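You operate a simulated robot arm through the tools that you are given. There is no shell and no other tool.

You are at the controls of a simulated robot arm. One attempt, no reset.

JOB
Weigh the large cream sheet down with the white weight and brush talc on its patch.
Fine: weight first, and it stays on; use the flat green brush and the powder tray; the brush goes back. Set down upright: what you pick out, flat green brush. A coat counts when it lies all over at full strength: go over it till it gets no stronger.

The check looks at the end state, three seconds after you hand in, the way a careful person would. Anything else that was tipped, shoved, dropped, spilled or broken makes it a failure. Flat cloth is picked up by pressing the open fingertips on it (5 to 10 N) and closing them slowly along it; thin cloth reads only 2 to 8 mm in the jaws.

ROBOT AND FRAMES
A 6-joint arm with a two-finger parallel gripper, fixed in place. Base frame: the origin is at the foot of the arm, x ahead of it, y to its left, z up; the work surface is at about z = 0.8. Units: m, degrees, N and s.
Its first joint turns from -166.0 to 166.0 degrees. Payload 3.43 kg.
Tool frame: the origin (TCP) lies between the finger pads and is the grasp point; the fingertips stand 0.034 m ahead of it; z points along the fingers, y is the line along which they close. Largest opening 0.128 m; finger width 0.024, thickness 0.012; the body of the gripper, 0.048 by 0.13 m, starts 0.096 m behind the TCP.
Orientation is that of the tool frame in the base frame, as a unit quaternion [x, y, z, w]. With the fingers straight down and closing along the base's y, the tool's x points along the base's -x, its y along +y and its z along -z.

CONTROLS
- The arm moves only by the tool arm_command. Its argument "targets" is a list of rows, each a list of 3 entries, a list of its own where there are three numbers: the shift along the tool's x, y, z in m, then the turn, a rotation vector about the tool's x, y, z in degrees, then the finger opening in m, from 0 to 0.128. In form: [[[tx, ty, tz], [rx, ry, rz], fingers], ...]. A call has 1 to 20 rows; each row shifts and turns the commanded pose from where the row before left it, along the tool's axes as they then stand. Rows are played at 5 a second. More than 0.05 m and 8.6 degrees between two rows, or a gripper value outside its range, and nothing of the call is played. Where a pose cannot be reached the arm comes as near as it can. A force on the tool above 40 N (or 10 N above the force at the start of the call, whichever is more), or a blocked arm, ends the call early, and 0.2 s more pass. The fingers move at their own pace (about 0.153 m/s each) and stop on an object; they squeeze with about 36 N. The grip force told is the motor's: it shows also when the fingers shut on nothing. Time passes only in rows, and 0.2 s behind the last, so rows that do not move let the fingers close. It gives the time, the measured TCP pose, the force on the tool (base axes), the opening and the grip force at its end, in the units of the frame above (readings bear some noise), with the torque about the TCP (base axes, N m) and any sound that the robot's microphone picked up, and new pictures: "views" is both (left out), scene, wrist or none.
- Cameras (640 x 400 px; columns grow to the right, rows downward): "scene" is fixed at [0.3977, -0.6497, 1.404]; the picture's right is [1.00, -0.02, 0.00], its down [-0.02, -0.93, -0.35] and it looks along [0.01, 0.35, -0.94] (base axes); focal length 214 px, centre (320, 200). "wrist" rides on the gripper at [0.076, -0.011, -0.16] in the tool frame; the picture's right is [0.15, 0.99, 0.00], its down [-0.88, 0.13, -0.46] and it looks along [-0.45, 0.07, 0.89] (tool axes); focal length 234 px, centre (320, 200). There is no depth. A picture from a camera that has moved, and an enlarged one, comes with that camera's place and axes in the base frame and with its lens.
- zoom(camera, box): a new picture of the part [left, top, right, bottom] of that camera's present view, enlarged. It takes no simulated time.
- sign_off(): hands the job in; it is judged then, once.

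Places have to be worked out from the pictures, the camera data and where the tool is seen. Open the gripper and draw the arm clear of the work before you hand the job in, unless the task says otherwise.

The tools are called after ">>>" by a JSON object that holds its "name" and its "arguments". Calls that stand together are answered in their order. arm_command: Moves the arm, as the interface text tells. Its arguments: {"type":"object","properties":{"targets":{"type":"array","items":{"type":"array"}},"views":{"type":"string","enum":["both","scene","wrist","none"]}},"required":["targets"]} The other tools are called the same way: zoom (camera, box) takes an enlarged picture of a part of a camera's view; sign_off () hands the job in.

At the start:

```text
t: 0.0
tcp_pos: [0.3393, -0.4821, 1.1436]
orientation: [-0.002, 1.0, -0.001, -0.001]
wrist_force: [1.0, -0.4, -0.4]
moment: [0.0, 0.01, 0.04]
finger_gap: 0.1278
gripper_force: 0.0
```

scene: 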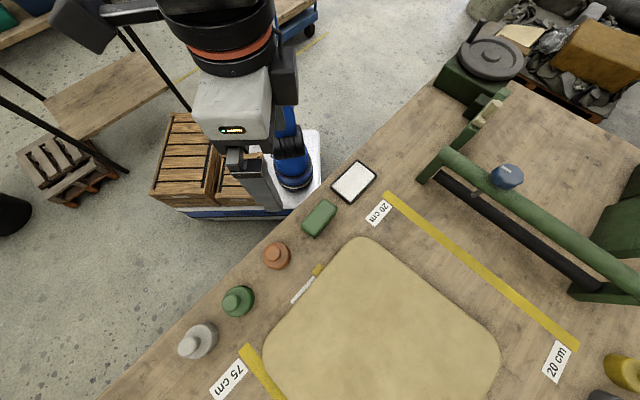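
wrist: 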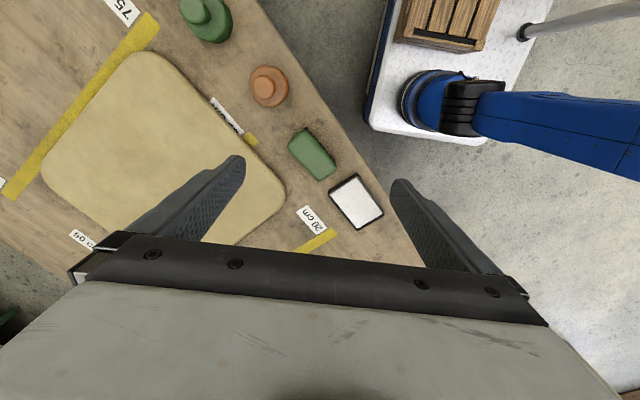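

The pictures show a cream sheet on the bench, weights (white, green, orange), a green block that may be the brush, and a white tray. I'll enlarge both views before moving.

>>> {"name": "zoom", "arguments": {"camera": "scene", "box": [160, 140, 420, 400]}}

>>> {"name": "zoom", "arguments": {"camera": "scene", "box": [400, 0, 640, 400]}}

>>> {"name": "zoom", "arguments": {"camera": "wrist", "box": [0, 0, 420, 260]}}

```text
1.54 times, centred on (290, 270) of scene
camera zoom: at [0.3977, -0.6497, 1.404], right [1.0, -0.02, 0.0], down [-0.02, -0.93, -0.35], along [0.01, 0.35, -0.94], focal length 330 px, centre (366, 92)
```

zoom: 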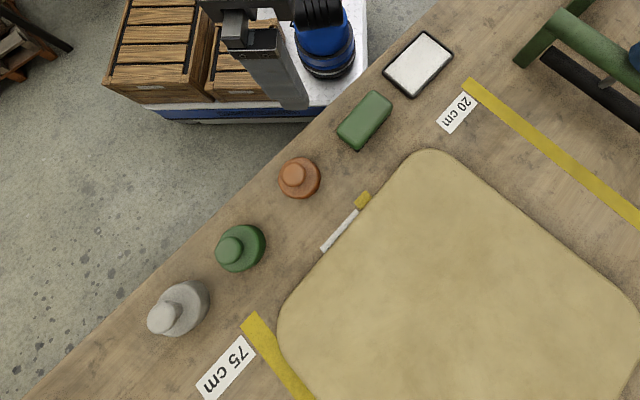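

```text
1.00 times, centred on (520, 200) of scene (not enlarged: the box is as wide or as high as the picture)
camera zoom: at [0.3977, -0.6497, 1.404], right [1.0, -0.02, 0.0], down [-0.02, -0.93, -0.35], along [0.01, 0.35, -0.94], focal length 214 px, centre (120, 200)
```

zoom: 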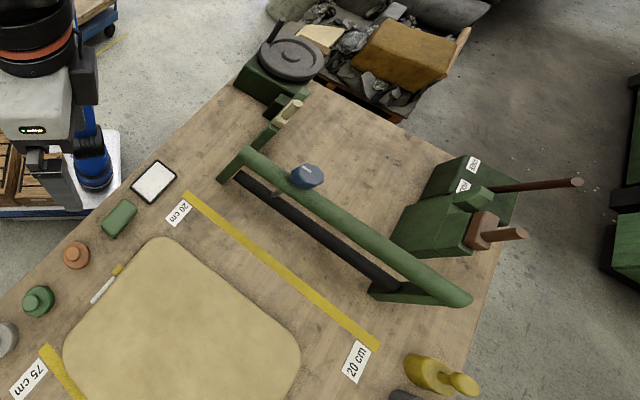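

```text
1.52 times, centred on (210, 130) of wrist
camera zoom: at [0.2625, -0.4914, 1.3047], right [-0.15, 0.99, 0.0], down [0.88, 0.13, 0.45], along [0.45, 0.07, -0.89], focal length 357 px, centre (488, 307)
```

zoom: 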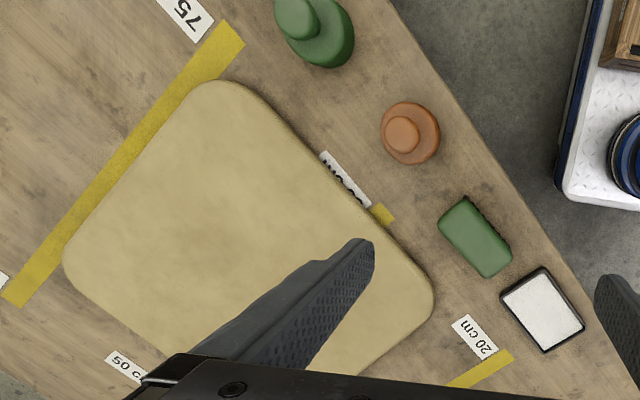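

I need closer views of the brush candidates, the tray, the weights and the far end of the bench.

>>> {"name": "zoom", "arguments": {"camera": "scene", "box": [560, 140, 640, 240]}}

>>> {"name": "zoom", "arguments": {"camera": "scene", "box": [290, 150, 400, 250]}}

>>> {"name": "zoom", "arguments": {"camera": "scene", "box": [560, 320, 640, 400]}}

>>> {"name": "zoom", "arguments": {"camera": "scene", "box": [160, 300, 280, 400]}}

>>> {"name": "zoom", "arguments": {"camera": "scene", "box": [250, 230, 520, 400]}}

```text
4.00 times, centred on (600, 190) of scene
camera zoom: at [0.3977, -0.6497, 1.404], right [1.0, -0.02, 0.0], down [-0.02, -0.93, -0.35], along [0.01, 0.35, -0.94], focal length 858 px, centre (-800, 240)
```

zoom: 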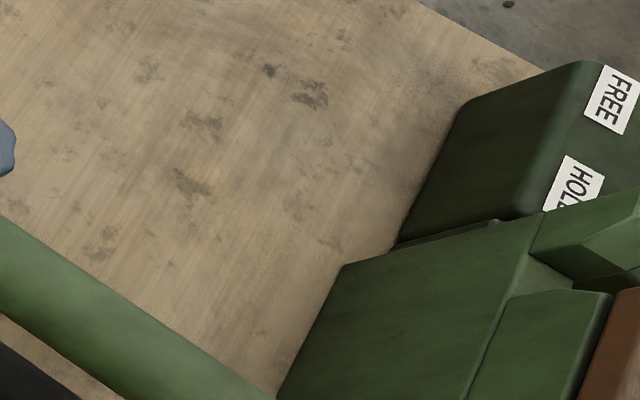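

```text
4.00 times, centred on (345, 200) of scene
camera zoom: at [0.3977, -0.6497, 1.404], right [1.0, -0.02, 0.0], down [-0.02, -0.93, -0.35], along [0.01, 0.35, -0.94], focal length 858 px, centre (220, 200)
```

zoom: 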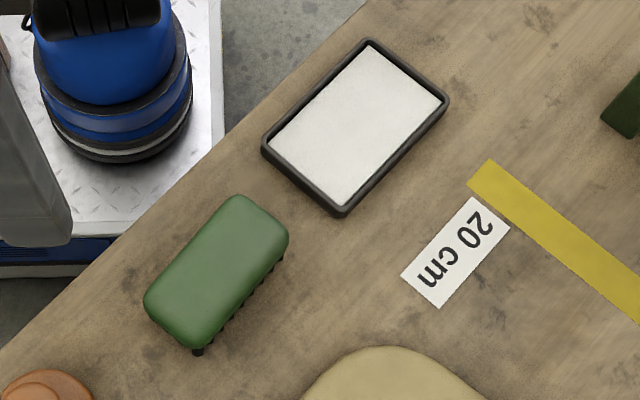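

```text
5.00 times, centred on (600, 360) of scene
camera zoom: at [0.3977, -0.6497, 1.404], right [1.0, -0.02, 0.0], down [-0.02, -0.93, -0.35], along [0.01, 0.35, -0.94], focal length 1072 px, centre (-1080, -600)
```

zoom: 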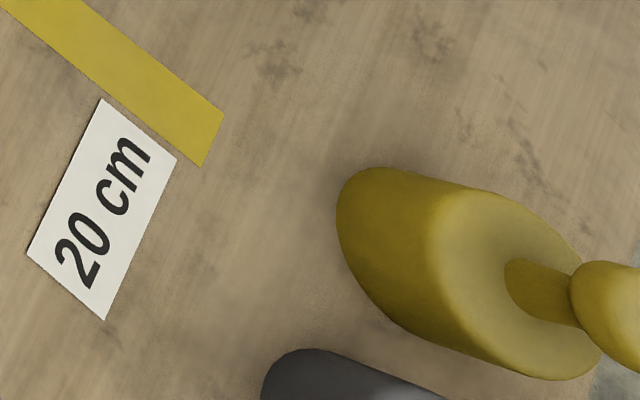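

```text
4.00 times, centred on (220, 350) of scene
camera zoom: at [0.3977, -0.6497, 1.404], right [1.0, -0.02, 0.0], down [-0.02, -0.93, -0.35], along [0.01, 0.35, -0.94], focal length 858 px, centre (720, -400)
```

zoom: 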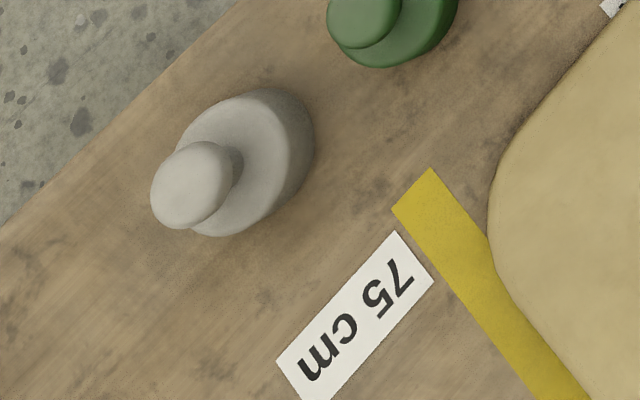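

```text
2.35 times, centred on (385, 315) of scene
camera zoom: at [0.3977, -0.6497, 1.404], right [1.0, -0.02, 0.0], down [-0.02, -0.93, -0.35], along [0.01, 0.35, -0.94], focal length 505 px, centre (167, -71)
```

zoom: 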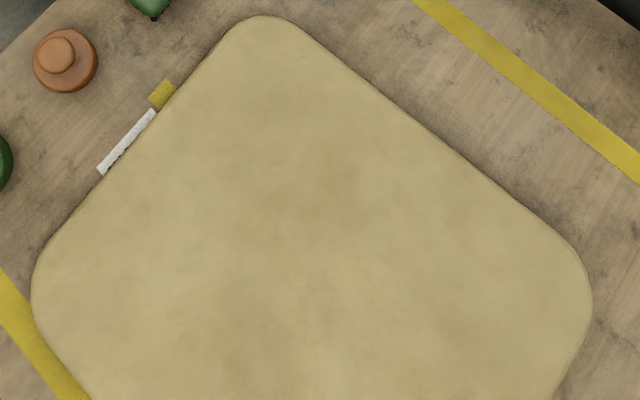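

The green bristled block looks like the flat green brush, the white-filled black tray like the powder tray, and the grey-white knobbed piece like the white weight. No patch is visible on the sheet yet, so I'll move the wrist camera up over it.

>>> {"name": "arm_command", "arguments": {"targets": [[[0.03, -0.03, -0.02], [0, 0, 0], 0.128], [[0.03, -0.03, -0.02], [0, 0, 0], 0.128], [[0.03, -0.03, -0.02], [0, 0, 0], 0.128], [[0.03, -0.03, -0.02], [0, 0, 0], 0.128], [[0.0, -0.04, -0.02], [0, 0, 0], 0.128], [[0.0, -0.04, -0.02], [0, 0, 0], 0.128], [[0, 0, 0], [0, 0, 0], 0.128]]}}

```text
t: 1.6
tcp_pos: [0.218, -0.6579, 1.1518]
orientation: [-0.001, 1.0, -0.006, -0.002]
wrist_force: [-0.2, -0.6, -0.2]
moment: [0.01, 0.02, 0.0]
finger_gap: 0.1279
gripper_force: 0.1
out of reach, approached as far as the arm can: row 2, 3, 4, 5, 6
camera wrist: at [0.1421, -0.666, 1.3111], right [-0.15, 0.99, -0.01], down [0.88, 0.14, 0.45], along [0.45, 0.06, -0.89], focal length 234 px, centre (320, 200)
```

scene: 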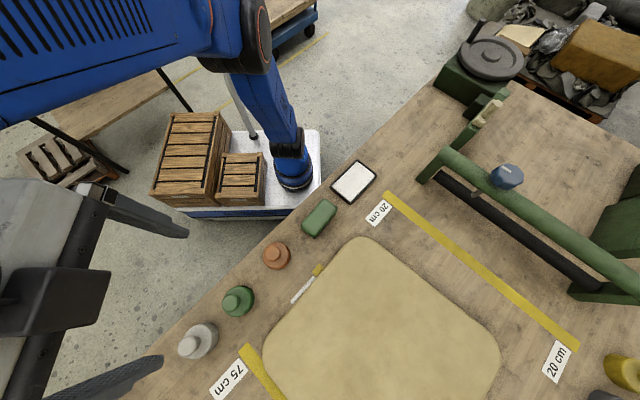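
wrist: 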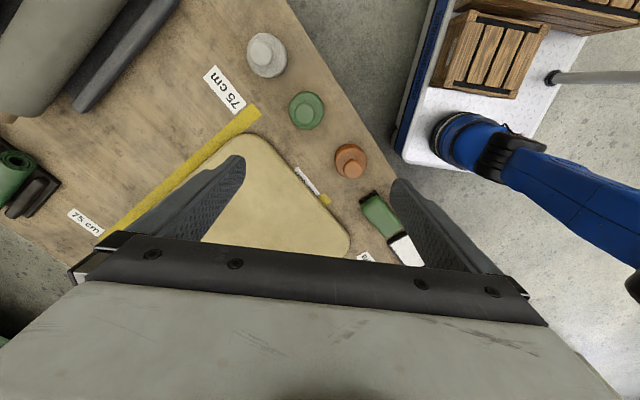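

The view has shifted to the 75 cm end, where a roll and another object appear. I'll enlarge these.

>>> {"name": "zoom", "arguments": {"camera": "wrist", "box": [0, 0, 200, 240]}}

>>> {"name": "zoom", "arguments": {"camera": "wrist", "box": [190, 20, 450, 270]}}

```text
1.67 times, centred on (100, 120) of wrist
camera zoom: at [0.1421, -0.666, 1.3111], right [-0.15, 0.99, -0.01], down [0.88, 0.14, 0.45], along [0.45, 0.06, -0.89], focal length 390 px, centre (687, 333)
```

zoom: 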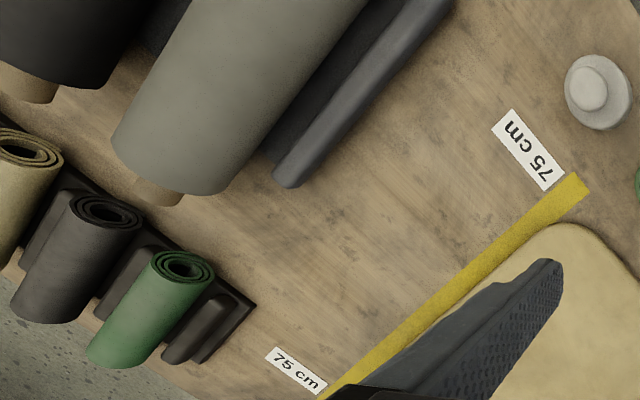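

```text
1.60 times, centred on (320, 145) of wrist
camera zoom: at [0.1421, -0.666, 1.3111], right [-0.15, 0.99, -0.01], down [0.88, 0.14, 0.45], along [0.45, 0.06, -0.89], focal length 375 px, centre (320, 288)
```

zoom: 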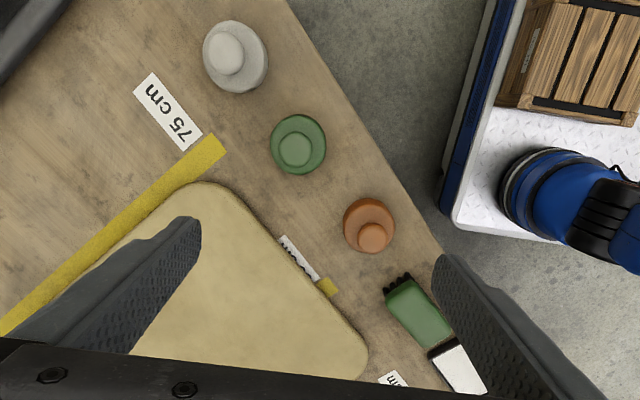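

The sheet's patch is still not obvious, so I'll enlarge sections of the sheet in the scene view.

>>> {"name": "zoom", "arguments": {"camera": "scene", "box": [300, 235, 420, 320]}}

>>> {"name": "zoom", "arguments": {"camera": "scene", "box": [260, 315, 380, 400]}}

>>> {"name": "zoom", "arguments": {"camera": "scene", "box": [380, 280, 510, 400]}}

>>> {"name": "zoom", "arguments": {"camera": "scene", "box": [420, 40, 540, 220]}}

```text
4.71 times, centred on (360, 278) of scene
camera zoom: at [0.3977, -0.6497, 1.404], right [1.0, -0.02, 0.0], down [-0.02, -0.93, -0.35], along [0.01, 0.35, -0.94], focal length 1009 px, centre (132, -165)
```

zoom: 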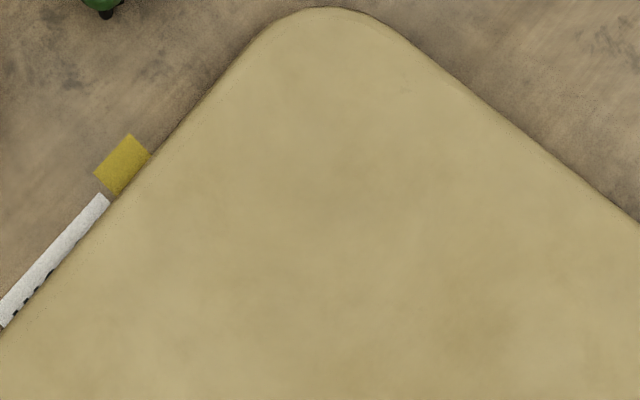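

```text
4.71 times, centred on (320, 358) of scene
camera zoom: at [0.3977, -0.6497, 1.404], right [1.0, -0.02, 0.0], down [-0.02, -0.93, -0.35], along [0.01, 0.35, -0.94], focal length 1009 px, centre (320, -541)
```

zoom: 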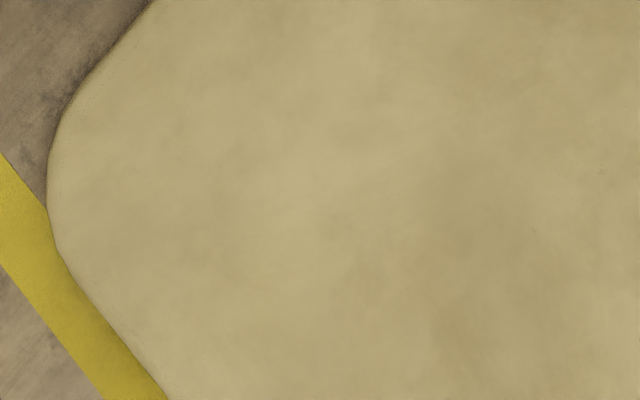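

```text
3.33 times, centred on (445, 340) of scene
camera zoom: at [0.3977, -0.6497, 1.404], right [1.0, -0.02, 0.0], down [-0.02, -0.93, -0.35], along [0.01, 0.35, -0.94], focal length 715 px, centre (-97, -267)
```

zoom: 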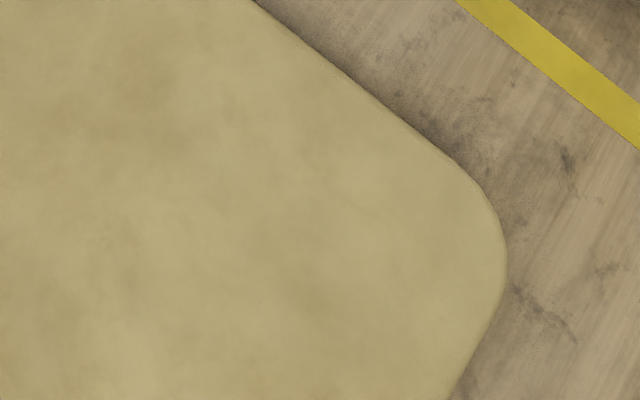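

```text
2.22 times, centred on (480, 130) of scene
camera zoom: at [0.3977, -0.6497, 1.404], right [1.0, -0.02, 0.0], down [-0.02, -0.93, -0.35], along [0.01, 0.35, -0.94], focal length 477 px, centre (-36, 356)
```

zoom: 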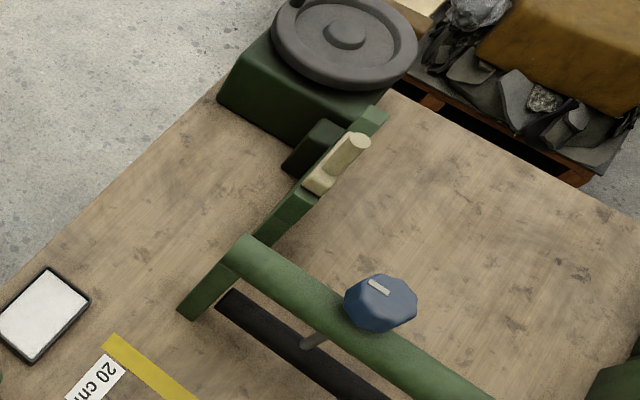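

The sheet seems unmarked in these views. I'll go back toward the middle, yaw the tool 45° so the fingers straddle the sheet, and check how the commanded pose carries over after that reach limit.

>>> {"name": "arm_command", "arguments": {"targets": [[[-0.02, 0.03, 0.01], [0, 0, 0], 0.128], [[-0.02, 0.03, 0.01], [0, 0, 0], 0.128], [[-0.03, 0.03, 0.01], [0, 0, 0], 0.128], [[-0.03, 0.03, 0.0], [0, 0, 0], 0.128], [[0.0, 0.03, 0.0], [0, 0, 0], 0.128], [[0, 0, 0], [0, 0, 7.5], 0.128], [[0, 0, 0], [0, 0, 7.5], 0.128], [[0, 0, 0], [0, 0, 7.5], 0.128], [[0, 0, 0], [0, 0, 7.5], 0.128], [[0, 0, 0], [0, 0, 7.5], 0.128], [[0, 0, 0], [0, 0, 7.5], 0.128], [[0, 0, 0], [0, 0, 0], 0.128]]}}

```text
t: 4.2
tcp_pos: [0.321, -0.506, 1.1164]
orientation: [0.383, 0.924, -0.002, 0.0]
wrist_force: [-0.4, -0.7, -0.1]
moment: [0.0, 0.04, 0.0]
finger_gap: 0.1279
gripper_force: 0.1
camera wrist: at [0.2589, -0.459, 1.2759], right [0.6, 0.8, 0.0], down [0.72, -0.53, 0.46], along [0.36, -0.27, -0.89], focal length 234 px, centre (320, 200)
```

scene: 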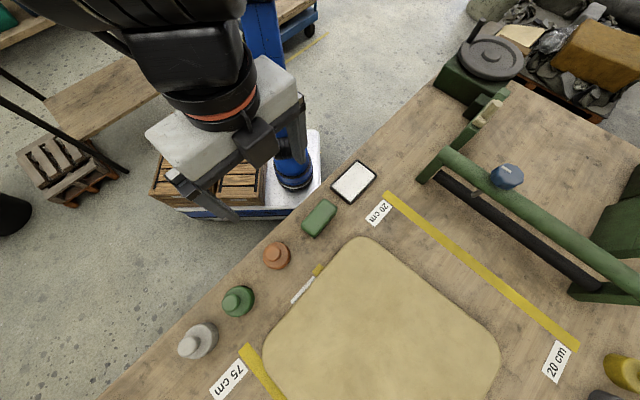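
wrist: 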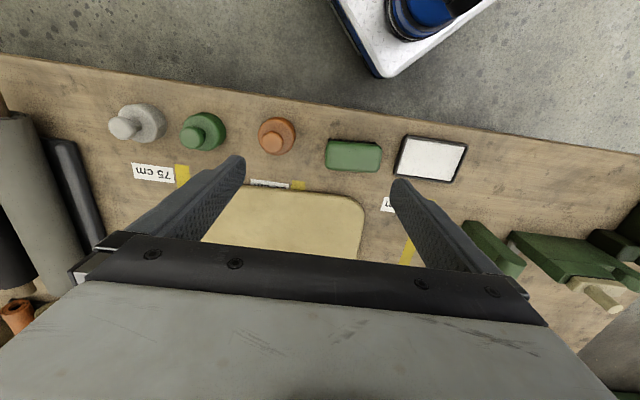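

The commanded pose restarts from the measured one, which is convenient. Now I'll tilt outward 24° to see the whole sheet.

>>> {"name": "arm_command", "arguments": {"targets": [[[0, 0, 0], [0, -8, 0], 0.128], [[0, 0, 0], [0, -8, 0], 0.128], [[0, 0, 0], [0, -8, 0], 0.128], [[0, 0, 0], [0, -8, 0], 0.128], [[0, 0, 0], [0, 0, 0], 0.128]]}}

```text
t: 5.4
tcp_pos: [0.3205, -0.5059, 1.1163]
orientation: [0.367, 0.888, -0.107, 0.255]
wrist_force: [-0.1, -0.4, -0.1]
moment: [-0.01, 0.0, 0.05]
finger_gap: 0.1278
gripper_force: 0.0
camera wrist: at [0.2073, -0.4071, 1.2119], right [0.61, 0.79, -0.08], down [0.45, -0.26, 0.85], along [0.65, -0.56, -0.51], focal length 234 px, centre (320, 200)
```

scene: 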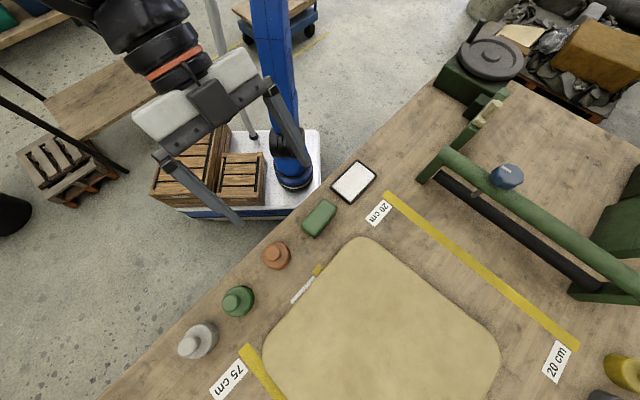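
wrist: 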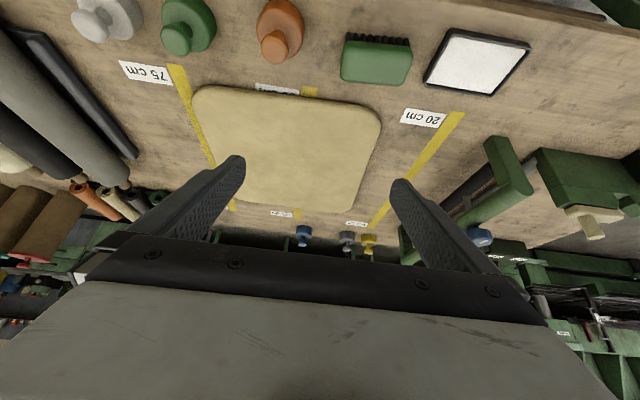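

Now the whole sheet is between the fingers. I'll enlarge it, plus the brush, and the far edge.

>>> {"name": "zoom", "arguments": {"camera": "wrist", "box": [180, 70, 400, 230]}}

>>> {"name": "zoom", "arguments": {"camera": "wrist", "box": [320, 10, 560, 130]}}

>>> {"name": "zoom", "arguments": {"camera": "wrist", "box": [230, 190, 420, 270]}}

>>> {"name": "zoom", "arguments": {"camera": "wrist", "box": [0, 0, 200, 260]}}

>>> {"name": "zoom", "arguments": {"camera": "wrist", "box": [430, 120, 640, 400]}}

```text
2.50 times, centred on (290, 150) of wrist
camera zoom: at [0.2073, -0.4071, 1.2119], right [0.61, 0.79, -0.08], down [0.45, -0.26, 0.85], along [0.65, -0.56, -0.51], focal length 585 px, centre (395, 325)
```

zoom: 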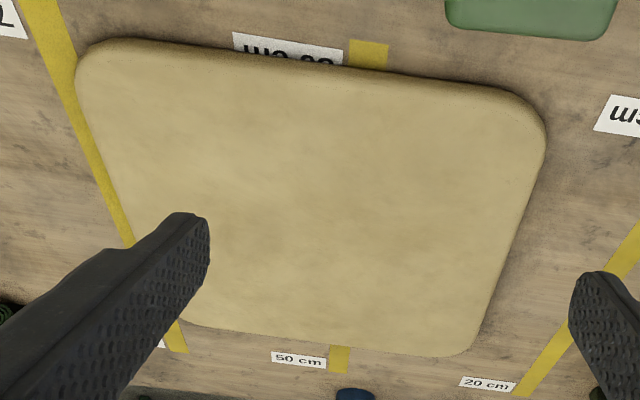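

```text
2.67 times, centred on (440, 70) of wrist
camera zoom: at [0.2073, -0.4071, 1.2119], right [0.61, 0.79, -0.08], down [0.45, -0.26, 0.85], along [0.65, -0.56, -0.51], focal length 624 px, centre (0, 547)
```

zoom: 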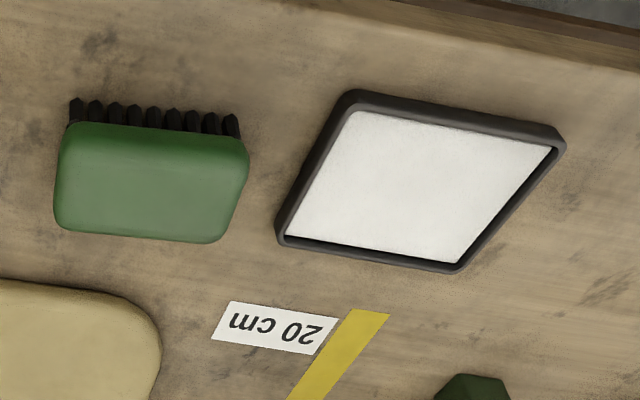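

```text
3.37 times, centred on (325, 230) of wrist
camera zoom: at [0.2073, -0.4071, 1.2119], right [0.61, 0.79, -0.08], down [0.45, -0.26, 0.85], along [0.65, -0.56, -0.51], focal length 789 px, centre (303, 99)
```

zoom: 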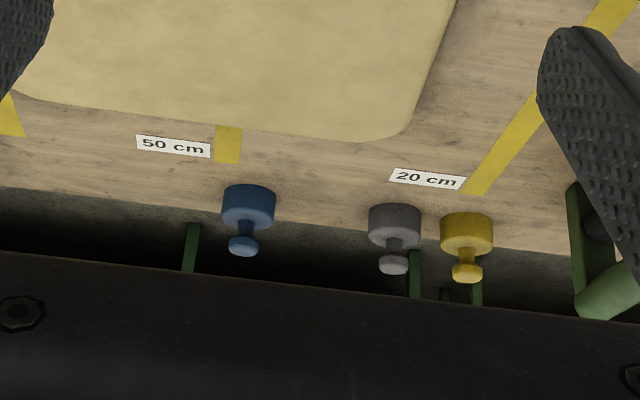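

```text
1.54 times, centred on (100, 130) of wrist
camera zoom: at [0.2073, -0.4071, 1.2119], right [0.61, 0.79, -0.08], down [0.45, -0.26, 0.85], along [0.65, -0.56, -0.51], focal length 360 px, centre (658, 308)
```

zoom: 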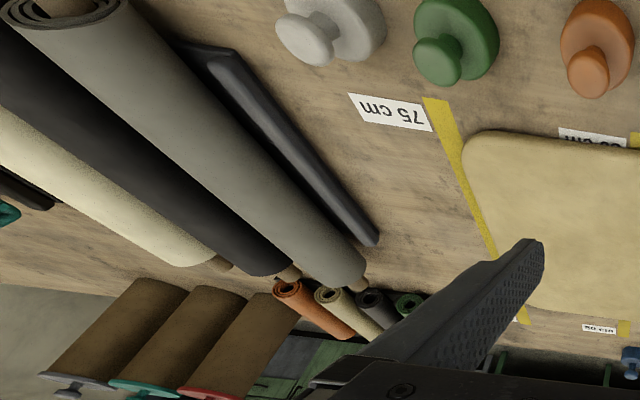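

```text
1.43 times, centred on (535, 260) of wrist
camera zoom: at [0.2073, -0.4071, 1.2119], right [0.61, 0.79, -0.08], down [0.45, -0.26, 0.85], along [0.65, -0.56, -0.51], focal length 334 px, centre (13, 114)
```

zoom: 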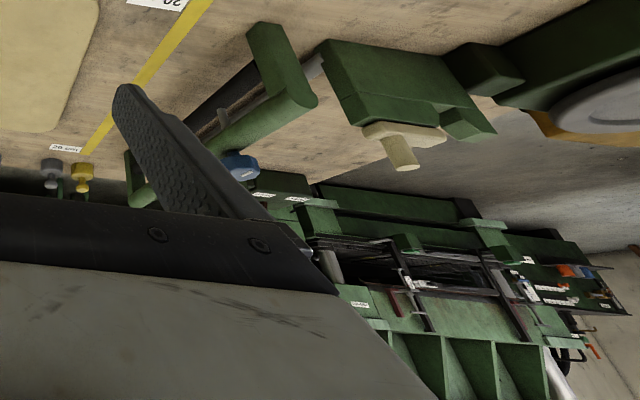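

No patch outline shows even here. I'll go closer along the tool axis (about 0.14 m), staying well above everything, for a finer look at the sheet.

>>> {"name": "arm_command", "arguments": {"targets": [[[0, 0, 0.035], [0, 0, 0], 0.128], [[0, 0, 0.035], [0, 0, 0], 0.128], [[0, 0, 0.035], [0, 0, 0], 0.128], [[0, 0, 0.035], [0, 0, 0], 0.128], [[0, 0, 0], [0, 0, 0], 0.128]], "views": "wrist"}}

>>> {"name": "zoom", "arguments": {"camera": "wrist", "box": [160, 0, 440, 180]}}

```text
t: 6.6
tcp_pos: [0.3768, -0.5593, 0.9987]
orientation: [0.367, 0.889, -0.106, 0.253]
wrist_force: [-0.5, 0.1, 0.1]
moment: [-0.05, 0.01, 0.0]
finger_gap: 0.128
gripper_force: 0.0
camera wrist: at [0.2628, -0.4597, 1.0934], right [0.61, 0.79, -0.08], down [0.45, -0.26, 0.85], along [0.65, -0.56, -0.52], focal length 234 px, centre (320, 200)
```

wrist: 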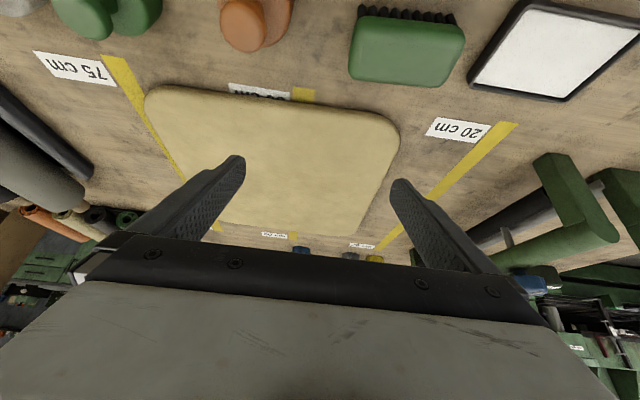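

```text
2.22 times, centred on (300, 90) of wrist
camera zoom: at [0.2628, -0.4597, 1.0934], right [0.61, 0.79, -0.08], down [0.45, -0.26, 0.85], along [0.65, -0.56, -0.52], focal length 520 px, centre (364, 444)
```

zoom: 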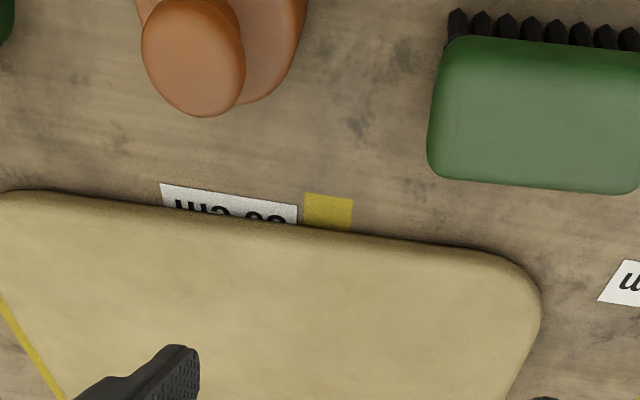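

The sheet shows no outline even up close, so I'll expect the coat itself to show where it takes. First the weight: triangulated knob at about (0.116, -0.774, 0.865). I'll level the tool, undo the yaw and go above it.

>>> {"name": "arm_command", "arguments": {"targets": [[[0, 0, 0], [0, 8, 0], 0.11], [[0, 0, 0], [0, 8, 0], 0.11], [[0, 0, 0], [0, 8, 0], 0.11], [[0, 0, 0], [0, 8, 0], 0.11], [[0, 0, 0], [0, 0, -7.5], 0.11], [[0, 0, 0], [0, 0, -7.5], 0.11], [[0, 0, 0], [0, 0, -7.5], 0.11], [[0, 0, 0], [0, 0, -7.5], 0.11], [[0, 0, 0], [0, 0, -7.5], 0.11], [[0, 0, 0], [0, 0, -7.5], 0.11], [[0.0373, -0.0307, 0.005], [0, 0, 0], 0.11], [[0.0373, -0.0307, 0.005], [0, 0, 0], 0.11], [[0.0373, -0.0307, 0.005], [0, 0, 0], 0.11], [[0.0373, -0.0307, 0.005], [0, 0, 0], 0.11], [[0.0373, -0.0307, 0.005], [0, 0, 0], 0.11], [[0.0373, -0.0307, 0.005], [0, 0, 0], 0.11], [[0.0373, -0.0307, 0.005], [0, 0, 0], 0.11], [[0, 0, 0], [0, 0, 0], 0.11]]}}

```text
t: 10.4
tcp_pos: [0.1123, -0.7726, 0.9665]
orientation: [-0.001, 1.0, -0.002, -0.001]
wrist_force: [-0.3, -0.6, 0.7]
moment: [0.04, 0.02, -0.01]
finger_gap: 0.1099
gripper_force: 0.0
camera wrist: at [0.0367, -0.7823, 1.1262], right [-0.15, 0.99, 0.0], down [0.88, 0.13, 0.45], along [0.45, 0.07, -0.89], focal length 234 px, centre (320, 200)
```

scene: 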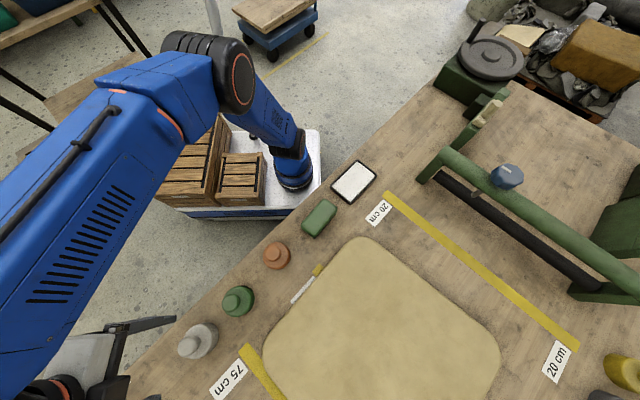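
wrist: 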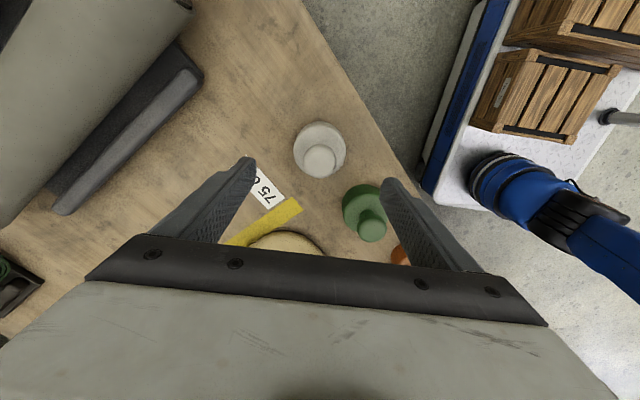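

The weight is just about under the tool, centre about (0.118, -0.771). I'll shift slightly and descend in part, then recheck.

>>> {"name": "arm_command", "arguments": {"targets": [[[-0.005, 0.002, 0.03], [0, 0, 0], 0.11], [[0, 0, 0.03], [0, 0, 0], 0.11], [[0, 0, 0], [0, 0, 0], 0.11]], "views": "wrist"}}

>>> {"name": "zoom", "arguments": {"camera": "wrist", "box": [180, 60, 460, 240]}}

>>> {"name": "zoom", "arguments": {"camera": "scene", "box": [80, 280, 280, 400]}}

```text
t: 11.2
tcp_pos: [0.1166, -0.7725, 0.9065]
orientation: [-0.001, 1.0, -0.001, -0.001]
wrist_force: [-0.1, 0.2, 0.4]
moment: [0.02, -0.03, -0.01]
finger_gap: 0.11
gripper_force: 0.1
camera wrist: at [0.0412, -0.7832, 1.0657], right [-0.15, 0.99, 0.0], down [0.88, 0.13, 0.45], along [0.45, 0.07, -0.89], focal length 234 px, centre (320, 200)
```

wrist: 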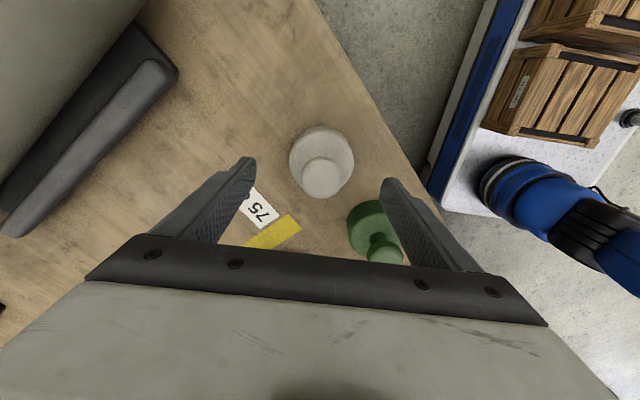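

```text
2.22 times, centred on (320, 150) of wrist
camera zoom: at [0.0412, -0.7832, 1.0657], right [-0.15, 0.99, 0.0], down [0.88, 0.13, 0.45], along [0.45, 0.07, -0.89], focal length 520 px, centre (320, 311)
```

zoom: 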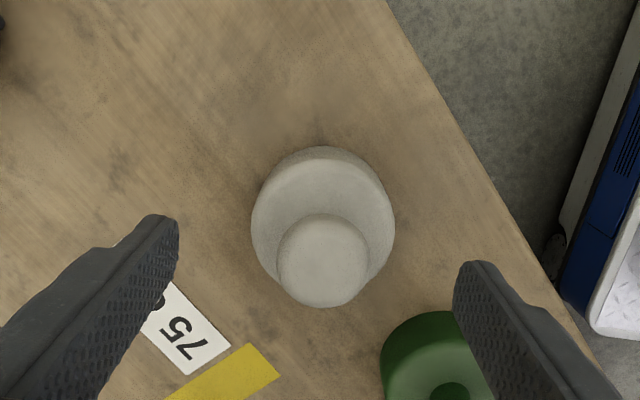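

```text
3.20 times, centred on (180, 340) of scene
camera zoom: at [0.3977, -0.6497, 1.404], right [1.0, -0.02, 0.0], down [-0.02, -0.93, -0.35], along [0.01, 0.35, -0.94], focal length 686 px, centre (768, -248)
```

zoom: 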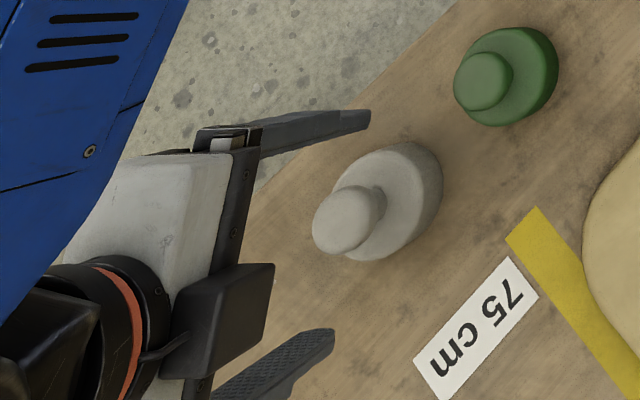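

The weight's centre is within about 2 mm of the tool axis. I'll descend to z about 0.84 (tips just off the bench) and close on the body.

>>> {"name": "arm_command", "arguments": {"targets": [[[-0.002, 0.0015, 0.025], [0, 0, 0], 0.11], [[0, 0, 0.025], [0, 0, 0], 0.11], [[0, 0, 0.0145], [0, 0, 0], 0.11], [[0, 0, 0], [0, 0, 0], 0.11]]}}

```text
t: 12.2
tcp_pos: [0.1197, -0.7689, 0.8421]
orientation: [-0.001, 1.0, -0.001, 0.0]
wrist_force: [0.3, -1.5, -0.4]
moment: [0.01, -0.01, -0.04]
finger_gap: 0.11
gripper_force: 0.1
camera wrist: at [0.0431, -0.7796, 1.0014], right [-0.15, 0.99, 0.0], down [0.88, 0.13, 0.45], along [0.45, 0.07, -0.89], focal length 234 px, centre (320, 200)
```

scene: 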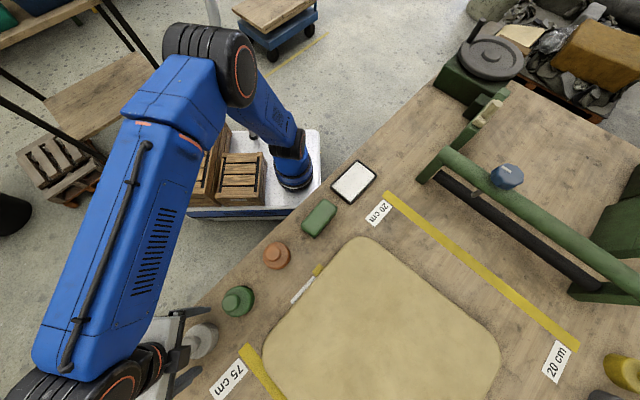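
wrist: 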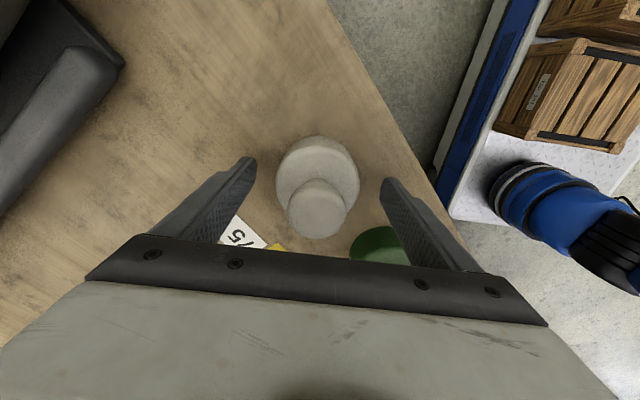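

Fingers straddle the body without contact. Closing gradually now.

>>> {"name": "arm_command", "arguments": {"targets": [[[0, 0, 0], [0, 0, 0], 0.085], [[0, 0, 0], [0, 0, 0], 0.07], [[0, 0, 0], [0, 0, 0], 0.06], [[0, 0, 0], [0, 0, 0], 0.05], [[0, 0, 0], [0, 0, 0], 0.04], [[0, 0, 0], [0, 0, 0], 0.04]]}}

```text
t: 13.6
tcp_pos: [0.1175, -0.7692, 0.8414]
orientation: [-0.001, 1.0, -0.001, 0.0]
wrist_force: [1.4, -1.4, 0.8]
moment: [-0.02, -0.02, -0.03]
finger_gap: 0.0666
gripper_force: 35.7
camera wrist: at [0.0432, -0.7797, 1.0015], right [-0.15, 0.99, 0.0], down [0.88, 0.13, 0.45], along [0.45, 0.07, -0.89], focal length 234 px, centre (320, 200)
```

scene: 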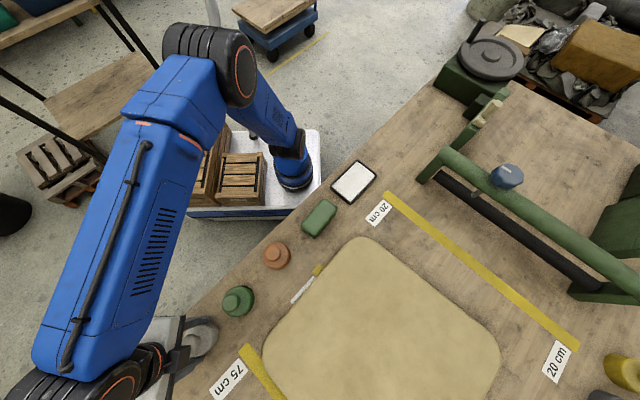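
wrist: 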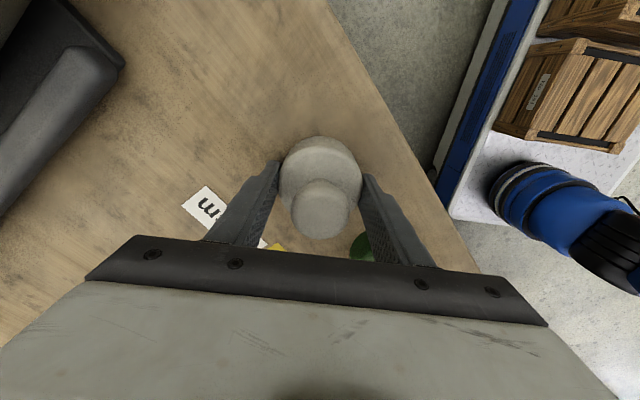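

Held at 66.6 mm with full grip force. I'll lift straight up 10 cm.

>>> {"name": "arm_command", "arguments": {"targets": [[[0, 0, -0.01], [0, 0, 0], 0.04], [[0, 0, -0.02], [0, 0, 0], 0.04], [[0, 0, -0.035], [0, 0, 0], 0.04], [[0, 0, -0.035], [0, 0, 0], 0.04], [[0, 0, 0], [0, 0, 0], 0.04]]}}

```text
t: 14.8
tcp_pos: [0.1186, -0.7725, 0.9398]
orientation: [-0.001, 1.0, 0.0, -0.001]
wrist_force: [-1.0, -1.3, -0.6]
moment: [0.06, -0.01, 0.0]
finger_gap: 0.0401
gripper_force: 0.1
camera wrist: at [0.0427, -0.7829, 1.101], right [-0.15, 0.99, 0.0], down [0.88, 0.13, 0.45], along [0.45, 0.07, -0.89], focal length 234 px, centre (320, 200)
```

scene: 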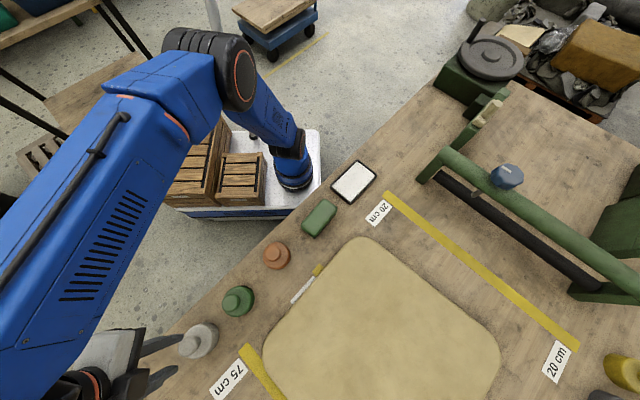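
wrist: 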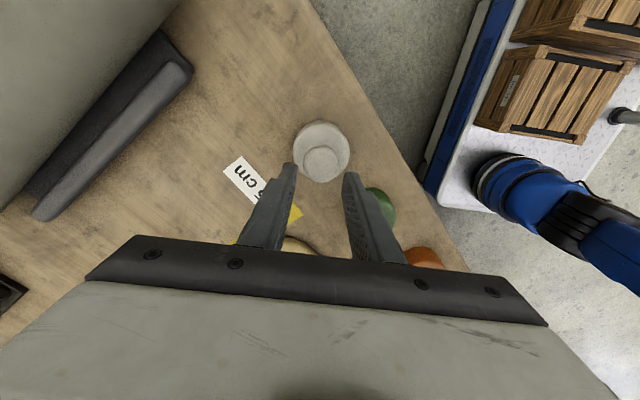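

The weight slipped out while lifting but still stands upright in its place. I'll look at its shape closely before gripping again.

>>> {"name": "zoom", "arguments": {"camera": "wrist", "box": [270, 100, 370, 200]}}

>>> {"name": "zoom", "arguments": {"camera": "scene", "box": [170, 310, 230, 370]}}

>>> {"name": "zoom", "arguments": {"camera": "scene", "box": [215, 230, 300, 330]}}

```text
4.00 times, centred on (320, 150) of wrist
camera zoom: at [0.0427, -0.7829, 1.101], right [-0.15, 0.99, 0.0], down [0.88, 0.13, 0.45], along [0.45, 0.07, -0.89], focal length 937 px, centre (320, 400)
```

zoom: 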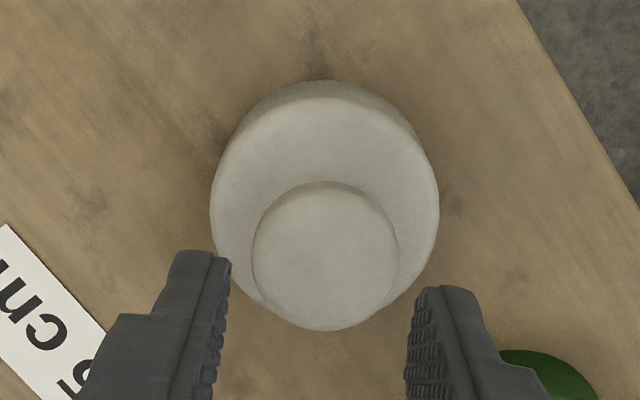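

```text
6.67 times, centred on (200, 340) of scene
camera zoom: at [0.3977, -0.6497, 1.404], right [1.0, -0.02, 0.0], down [-0.02, -0.93, -0.35], along [0.01, 0.35, -0.94], focal length 1430 px, centre (1120, -733)
```

zoom: 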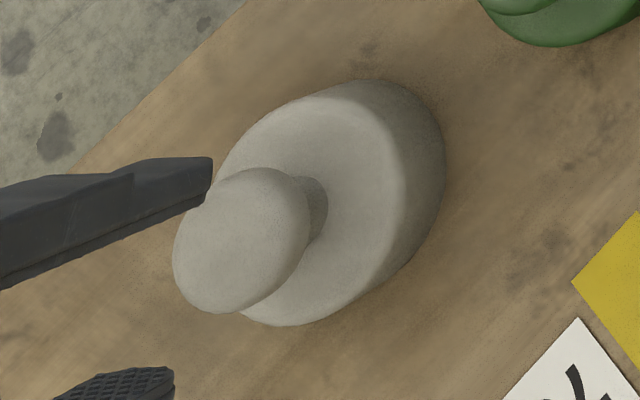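

```text
4.00 times, centred on (258, 280) of scene
camera zoom: at [0.3977, -0.6497, 1.404], right [1.0, -0.02, 0.0], down [-0.02, -0.93, -0.35], along [0.01, 0.35, -0.94], focal length 858 px, centre (570, -120)
```

zoom: 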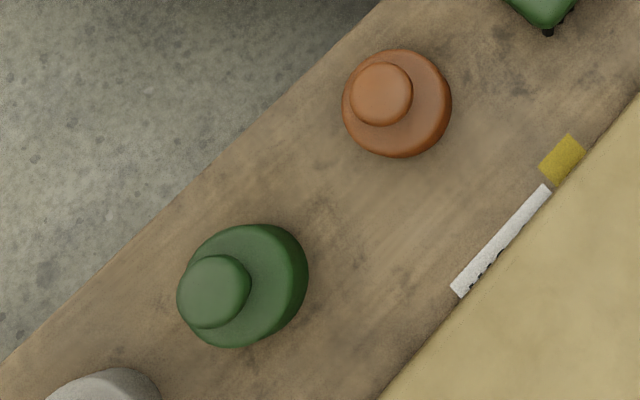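

It's a mushroom weight: body top near z 0.837, knob centred about z 0.868. I'll grip the knob at the pad centres instead, with the tips just above the body.

>>> {"name": "arm_command", "arguments": {"targets": [[[0, 0.002, 0], [0, 0, 0], 0.09], [[0, 0, 0.02], [0, 0, 0], 0.09], [[0, 0, 0.022], [0, 0, 0], 0.09], [[0, 0, 0.02], [0, 0, 0], 0.09], [[0, 0, 0], [0, 0, 0], 0.09]]}}

>>> {"name": "zoom", "arguments": {"camera": "scene", "box": [150, 300, 250, 380]}}

>>> {"name": "zoom", "arguments": {"camera": "wrist", "box": [240, 110, 400, 230]}}

```text
t: 16.0
tcp_pos: [0.1196, -0.7684, 0.879]
orientation: [-0.001, 1.0, -0.001, -0.001]
wrist_force: [0.7, -0.6, 0.1]
moment: [0.0, 0.01, -0.01]
finger_gap: 0.09
gripper_force: 0.0
camera wrist: at [0.0431, -0.7786, 1.0397], right [-0.15, 0.99, 0.0], down [0.88, 0.13, 0.45], along [0.45, 0.07, -0.89], focal length 234 px, centre (320, 200)
```

scene: 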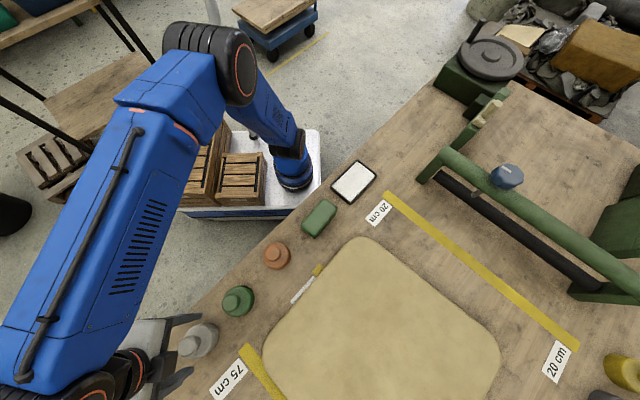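
wrist: 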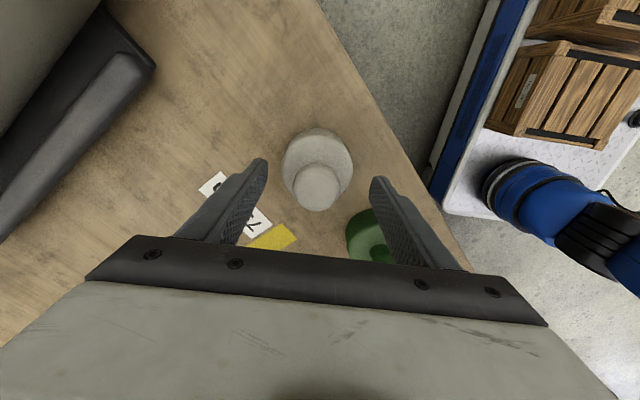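

```text
5.00 times, centred on (200, 340) of scene
camera zoom: at [0.3977, -0.6497, 1.404], right [1.0, -0.02, 0.0], down [-0.02, -0.93, -0.35], along [0.01, 0.35, -0.94], focal length 1072 px, centre (920, -500)
```

zoom: 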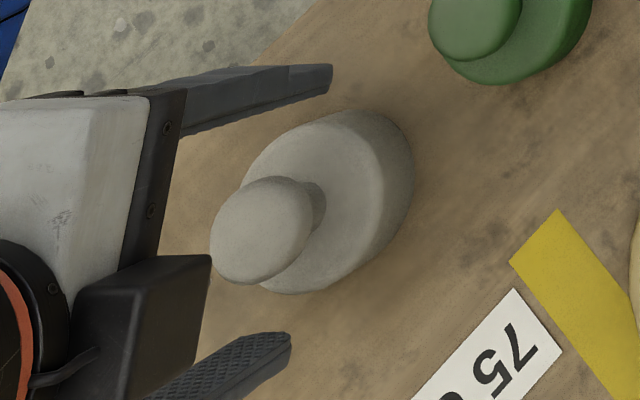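

```text
3.33 times, centred on (320, 170) of wrist
camera zoom: at [0.0431, -0.7786, 1.0397], right [-0.15, 0.99, 0.0], down [0.88, 0.13, 0.45], along [0.45, 0.07, -0.89], focal length 781 px, centre (320, 300)
```

zoom: 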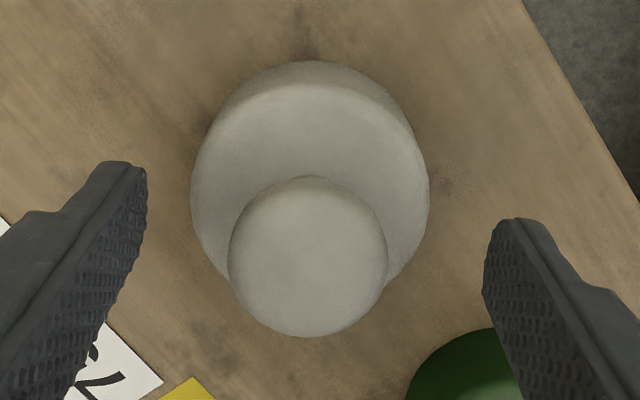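

The knob lines up in x; it sits about 2.5 mm toward -y of the tool centre. I'll correct that, lower 4 mm, and close slowly on the knob.

>>> {"name": "arm_command", "arguments": {"targets": [[[0, -0.0025, 0.004], [0, 0, 0], 0.08], [[0, 0, 0], [0, 0, 0], 0.065], [[0, 0, 0], [0, 0, 0], 0.055], [[0, 0, 0], [0, 0, 0], 0.048], [[0, 0, 0], [0, 0, 0], 0.04], [[0, 0, 0], [0, 0, 0], 0.03], [[0, 0, 0], [0, 0, 0], 0.02], [[0, 0, 0], [0, 0, 0], 0.02]], "views": "wrist"}}

>>> {"name": "zoom", "arguments": {"camera": "scene", "box": [150, 300, 250, 380]}}

```text
t: 17.8
tcp_pos: [0.1183, -0.7721, 0.8754]
orientation: [-0.001, 1.0, -0.001, -0.001]
wrist_force: [-0.1, -1.3, 0.4]
moment: [0.01, 0.01, 0.03]
finger_gap: 0.0364
gripper_force: 36.4
camera wrist: at [0.0428, -0.7816, 1.0354], right [-0.15, 0.99, 0.0], down [0.88, 0.13, 0.45], along [0.45, 0.07, -0.89], focal length 234 px, centre (320, 200)
```

wrist: 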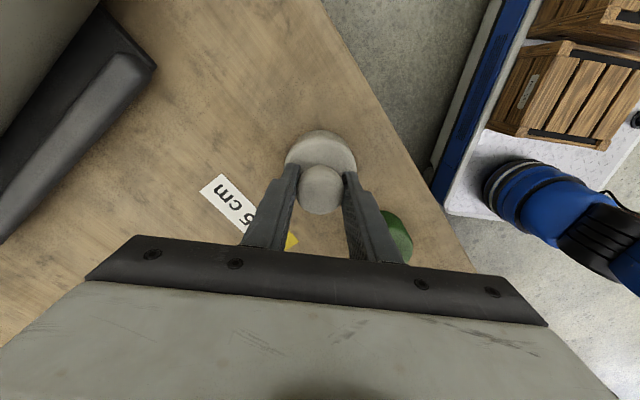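

```text
5.00 times, centred on (200, 340) of scene
camera zoom: at [0.3977, -0.6497, 1.404], right [1.0, -0.02, 0.0], down [-0.02, -0.93, -0.35], along [0.01, 0.35, -0.94], focal length 1072 px, centre (920, -500)
```

zoom: 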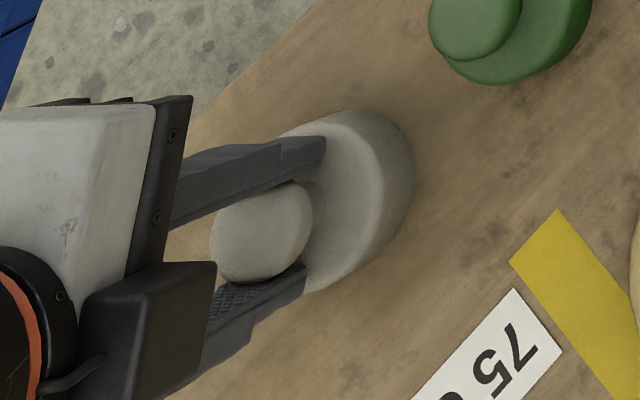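

Knob held at 36.4 mm, centred. I'll lift slowly 1.5 cm and check whether it carries.

>>> {"name": "arm_command", "arguments": {"targets": [[[0, 0, -0.003], [0, 0, 0], 0.02], [[0, 0, -0.004], [0, 0, 0], 0.02], [[0, 0, -0.004], [0, 0, 0], 0.02], [[0, 0, -0.004], [0, 0, 0], 0.02]], "views": "wrist"}}

>>> {"name": "zoom", "arguments": {"camera": "scene", "box": [150, 300, 250, 380]}}

```text
t: 18.8
tcp_pos: [0.1193, -0.7721, 0.888]
orientation: [-0.001, 1.0, -0.001, -0.002]
wrist_force: [0.1, 0.4, -10.3]
moment: [-0.02, -0.02, -0.01]
finger_gap: 0.0366
gripper_force: 36.0
camera wrist: at [0.0433, -0.782, 1.0481], right [-0.15, 0.99, 0.0], down [0.88, 0.13, 0.45], along [0.45, 0.07, -0.89], focal length 234 px, centre (320, 200)
```

wrist: 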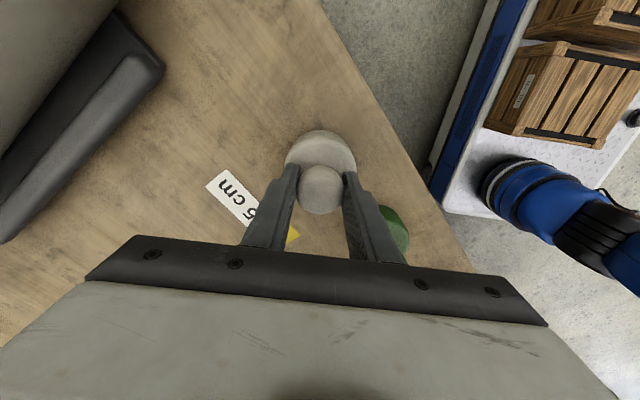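

```text
5.00 times, centred on (200, 340) of scene
camera zoom: at [0.3977, -0.6497, 1.404], right [1.0, -0.02, 0.0], down [-0.02, -0.93, -0.35], along [0.01, 0.35, -0.94], focal length 1072 px, centre (920, -500)
```

zoom: 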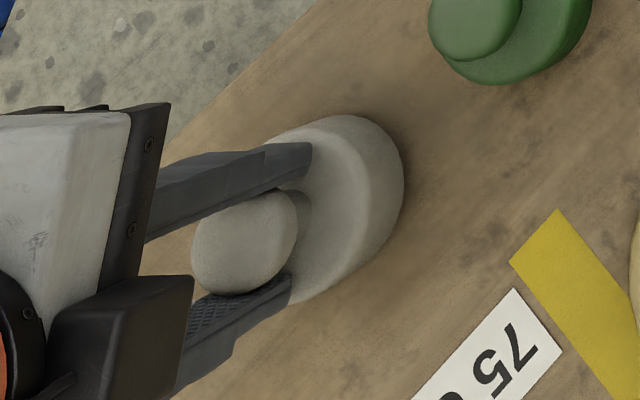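

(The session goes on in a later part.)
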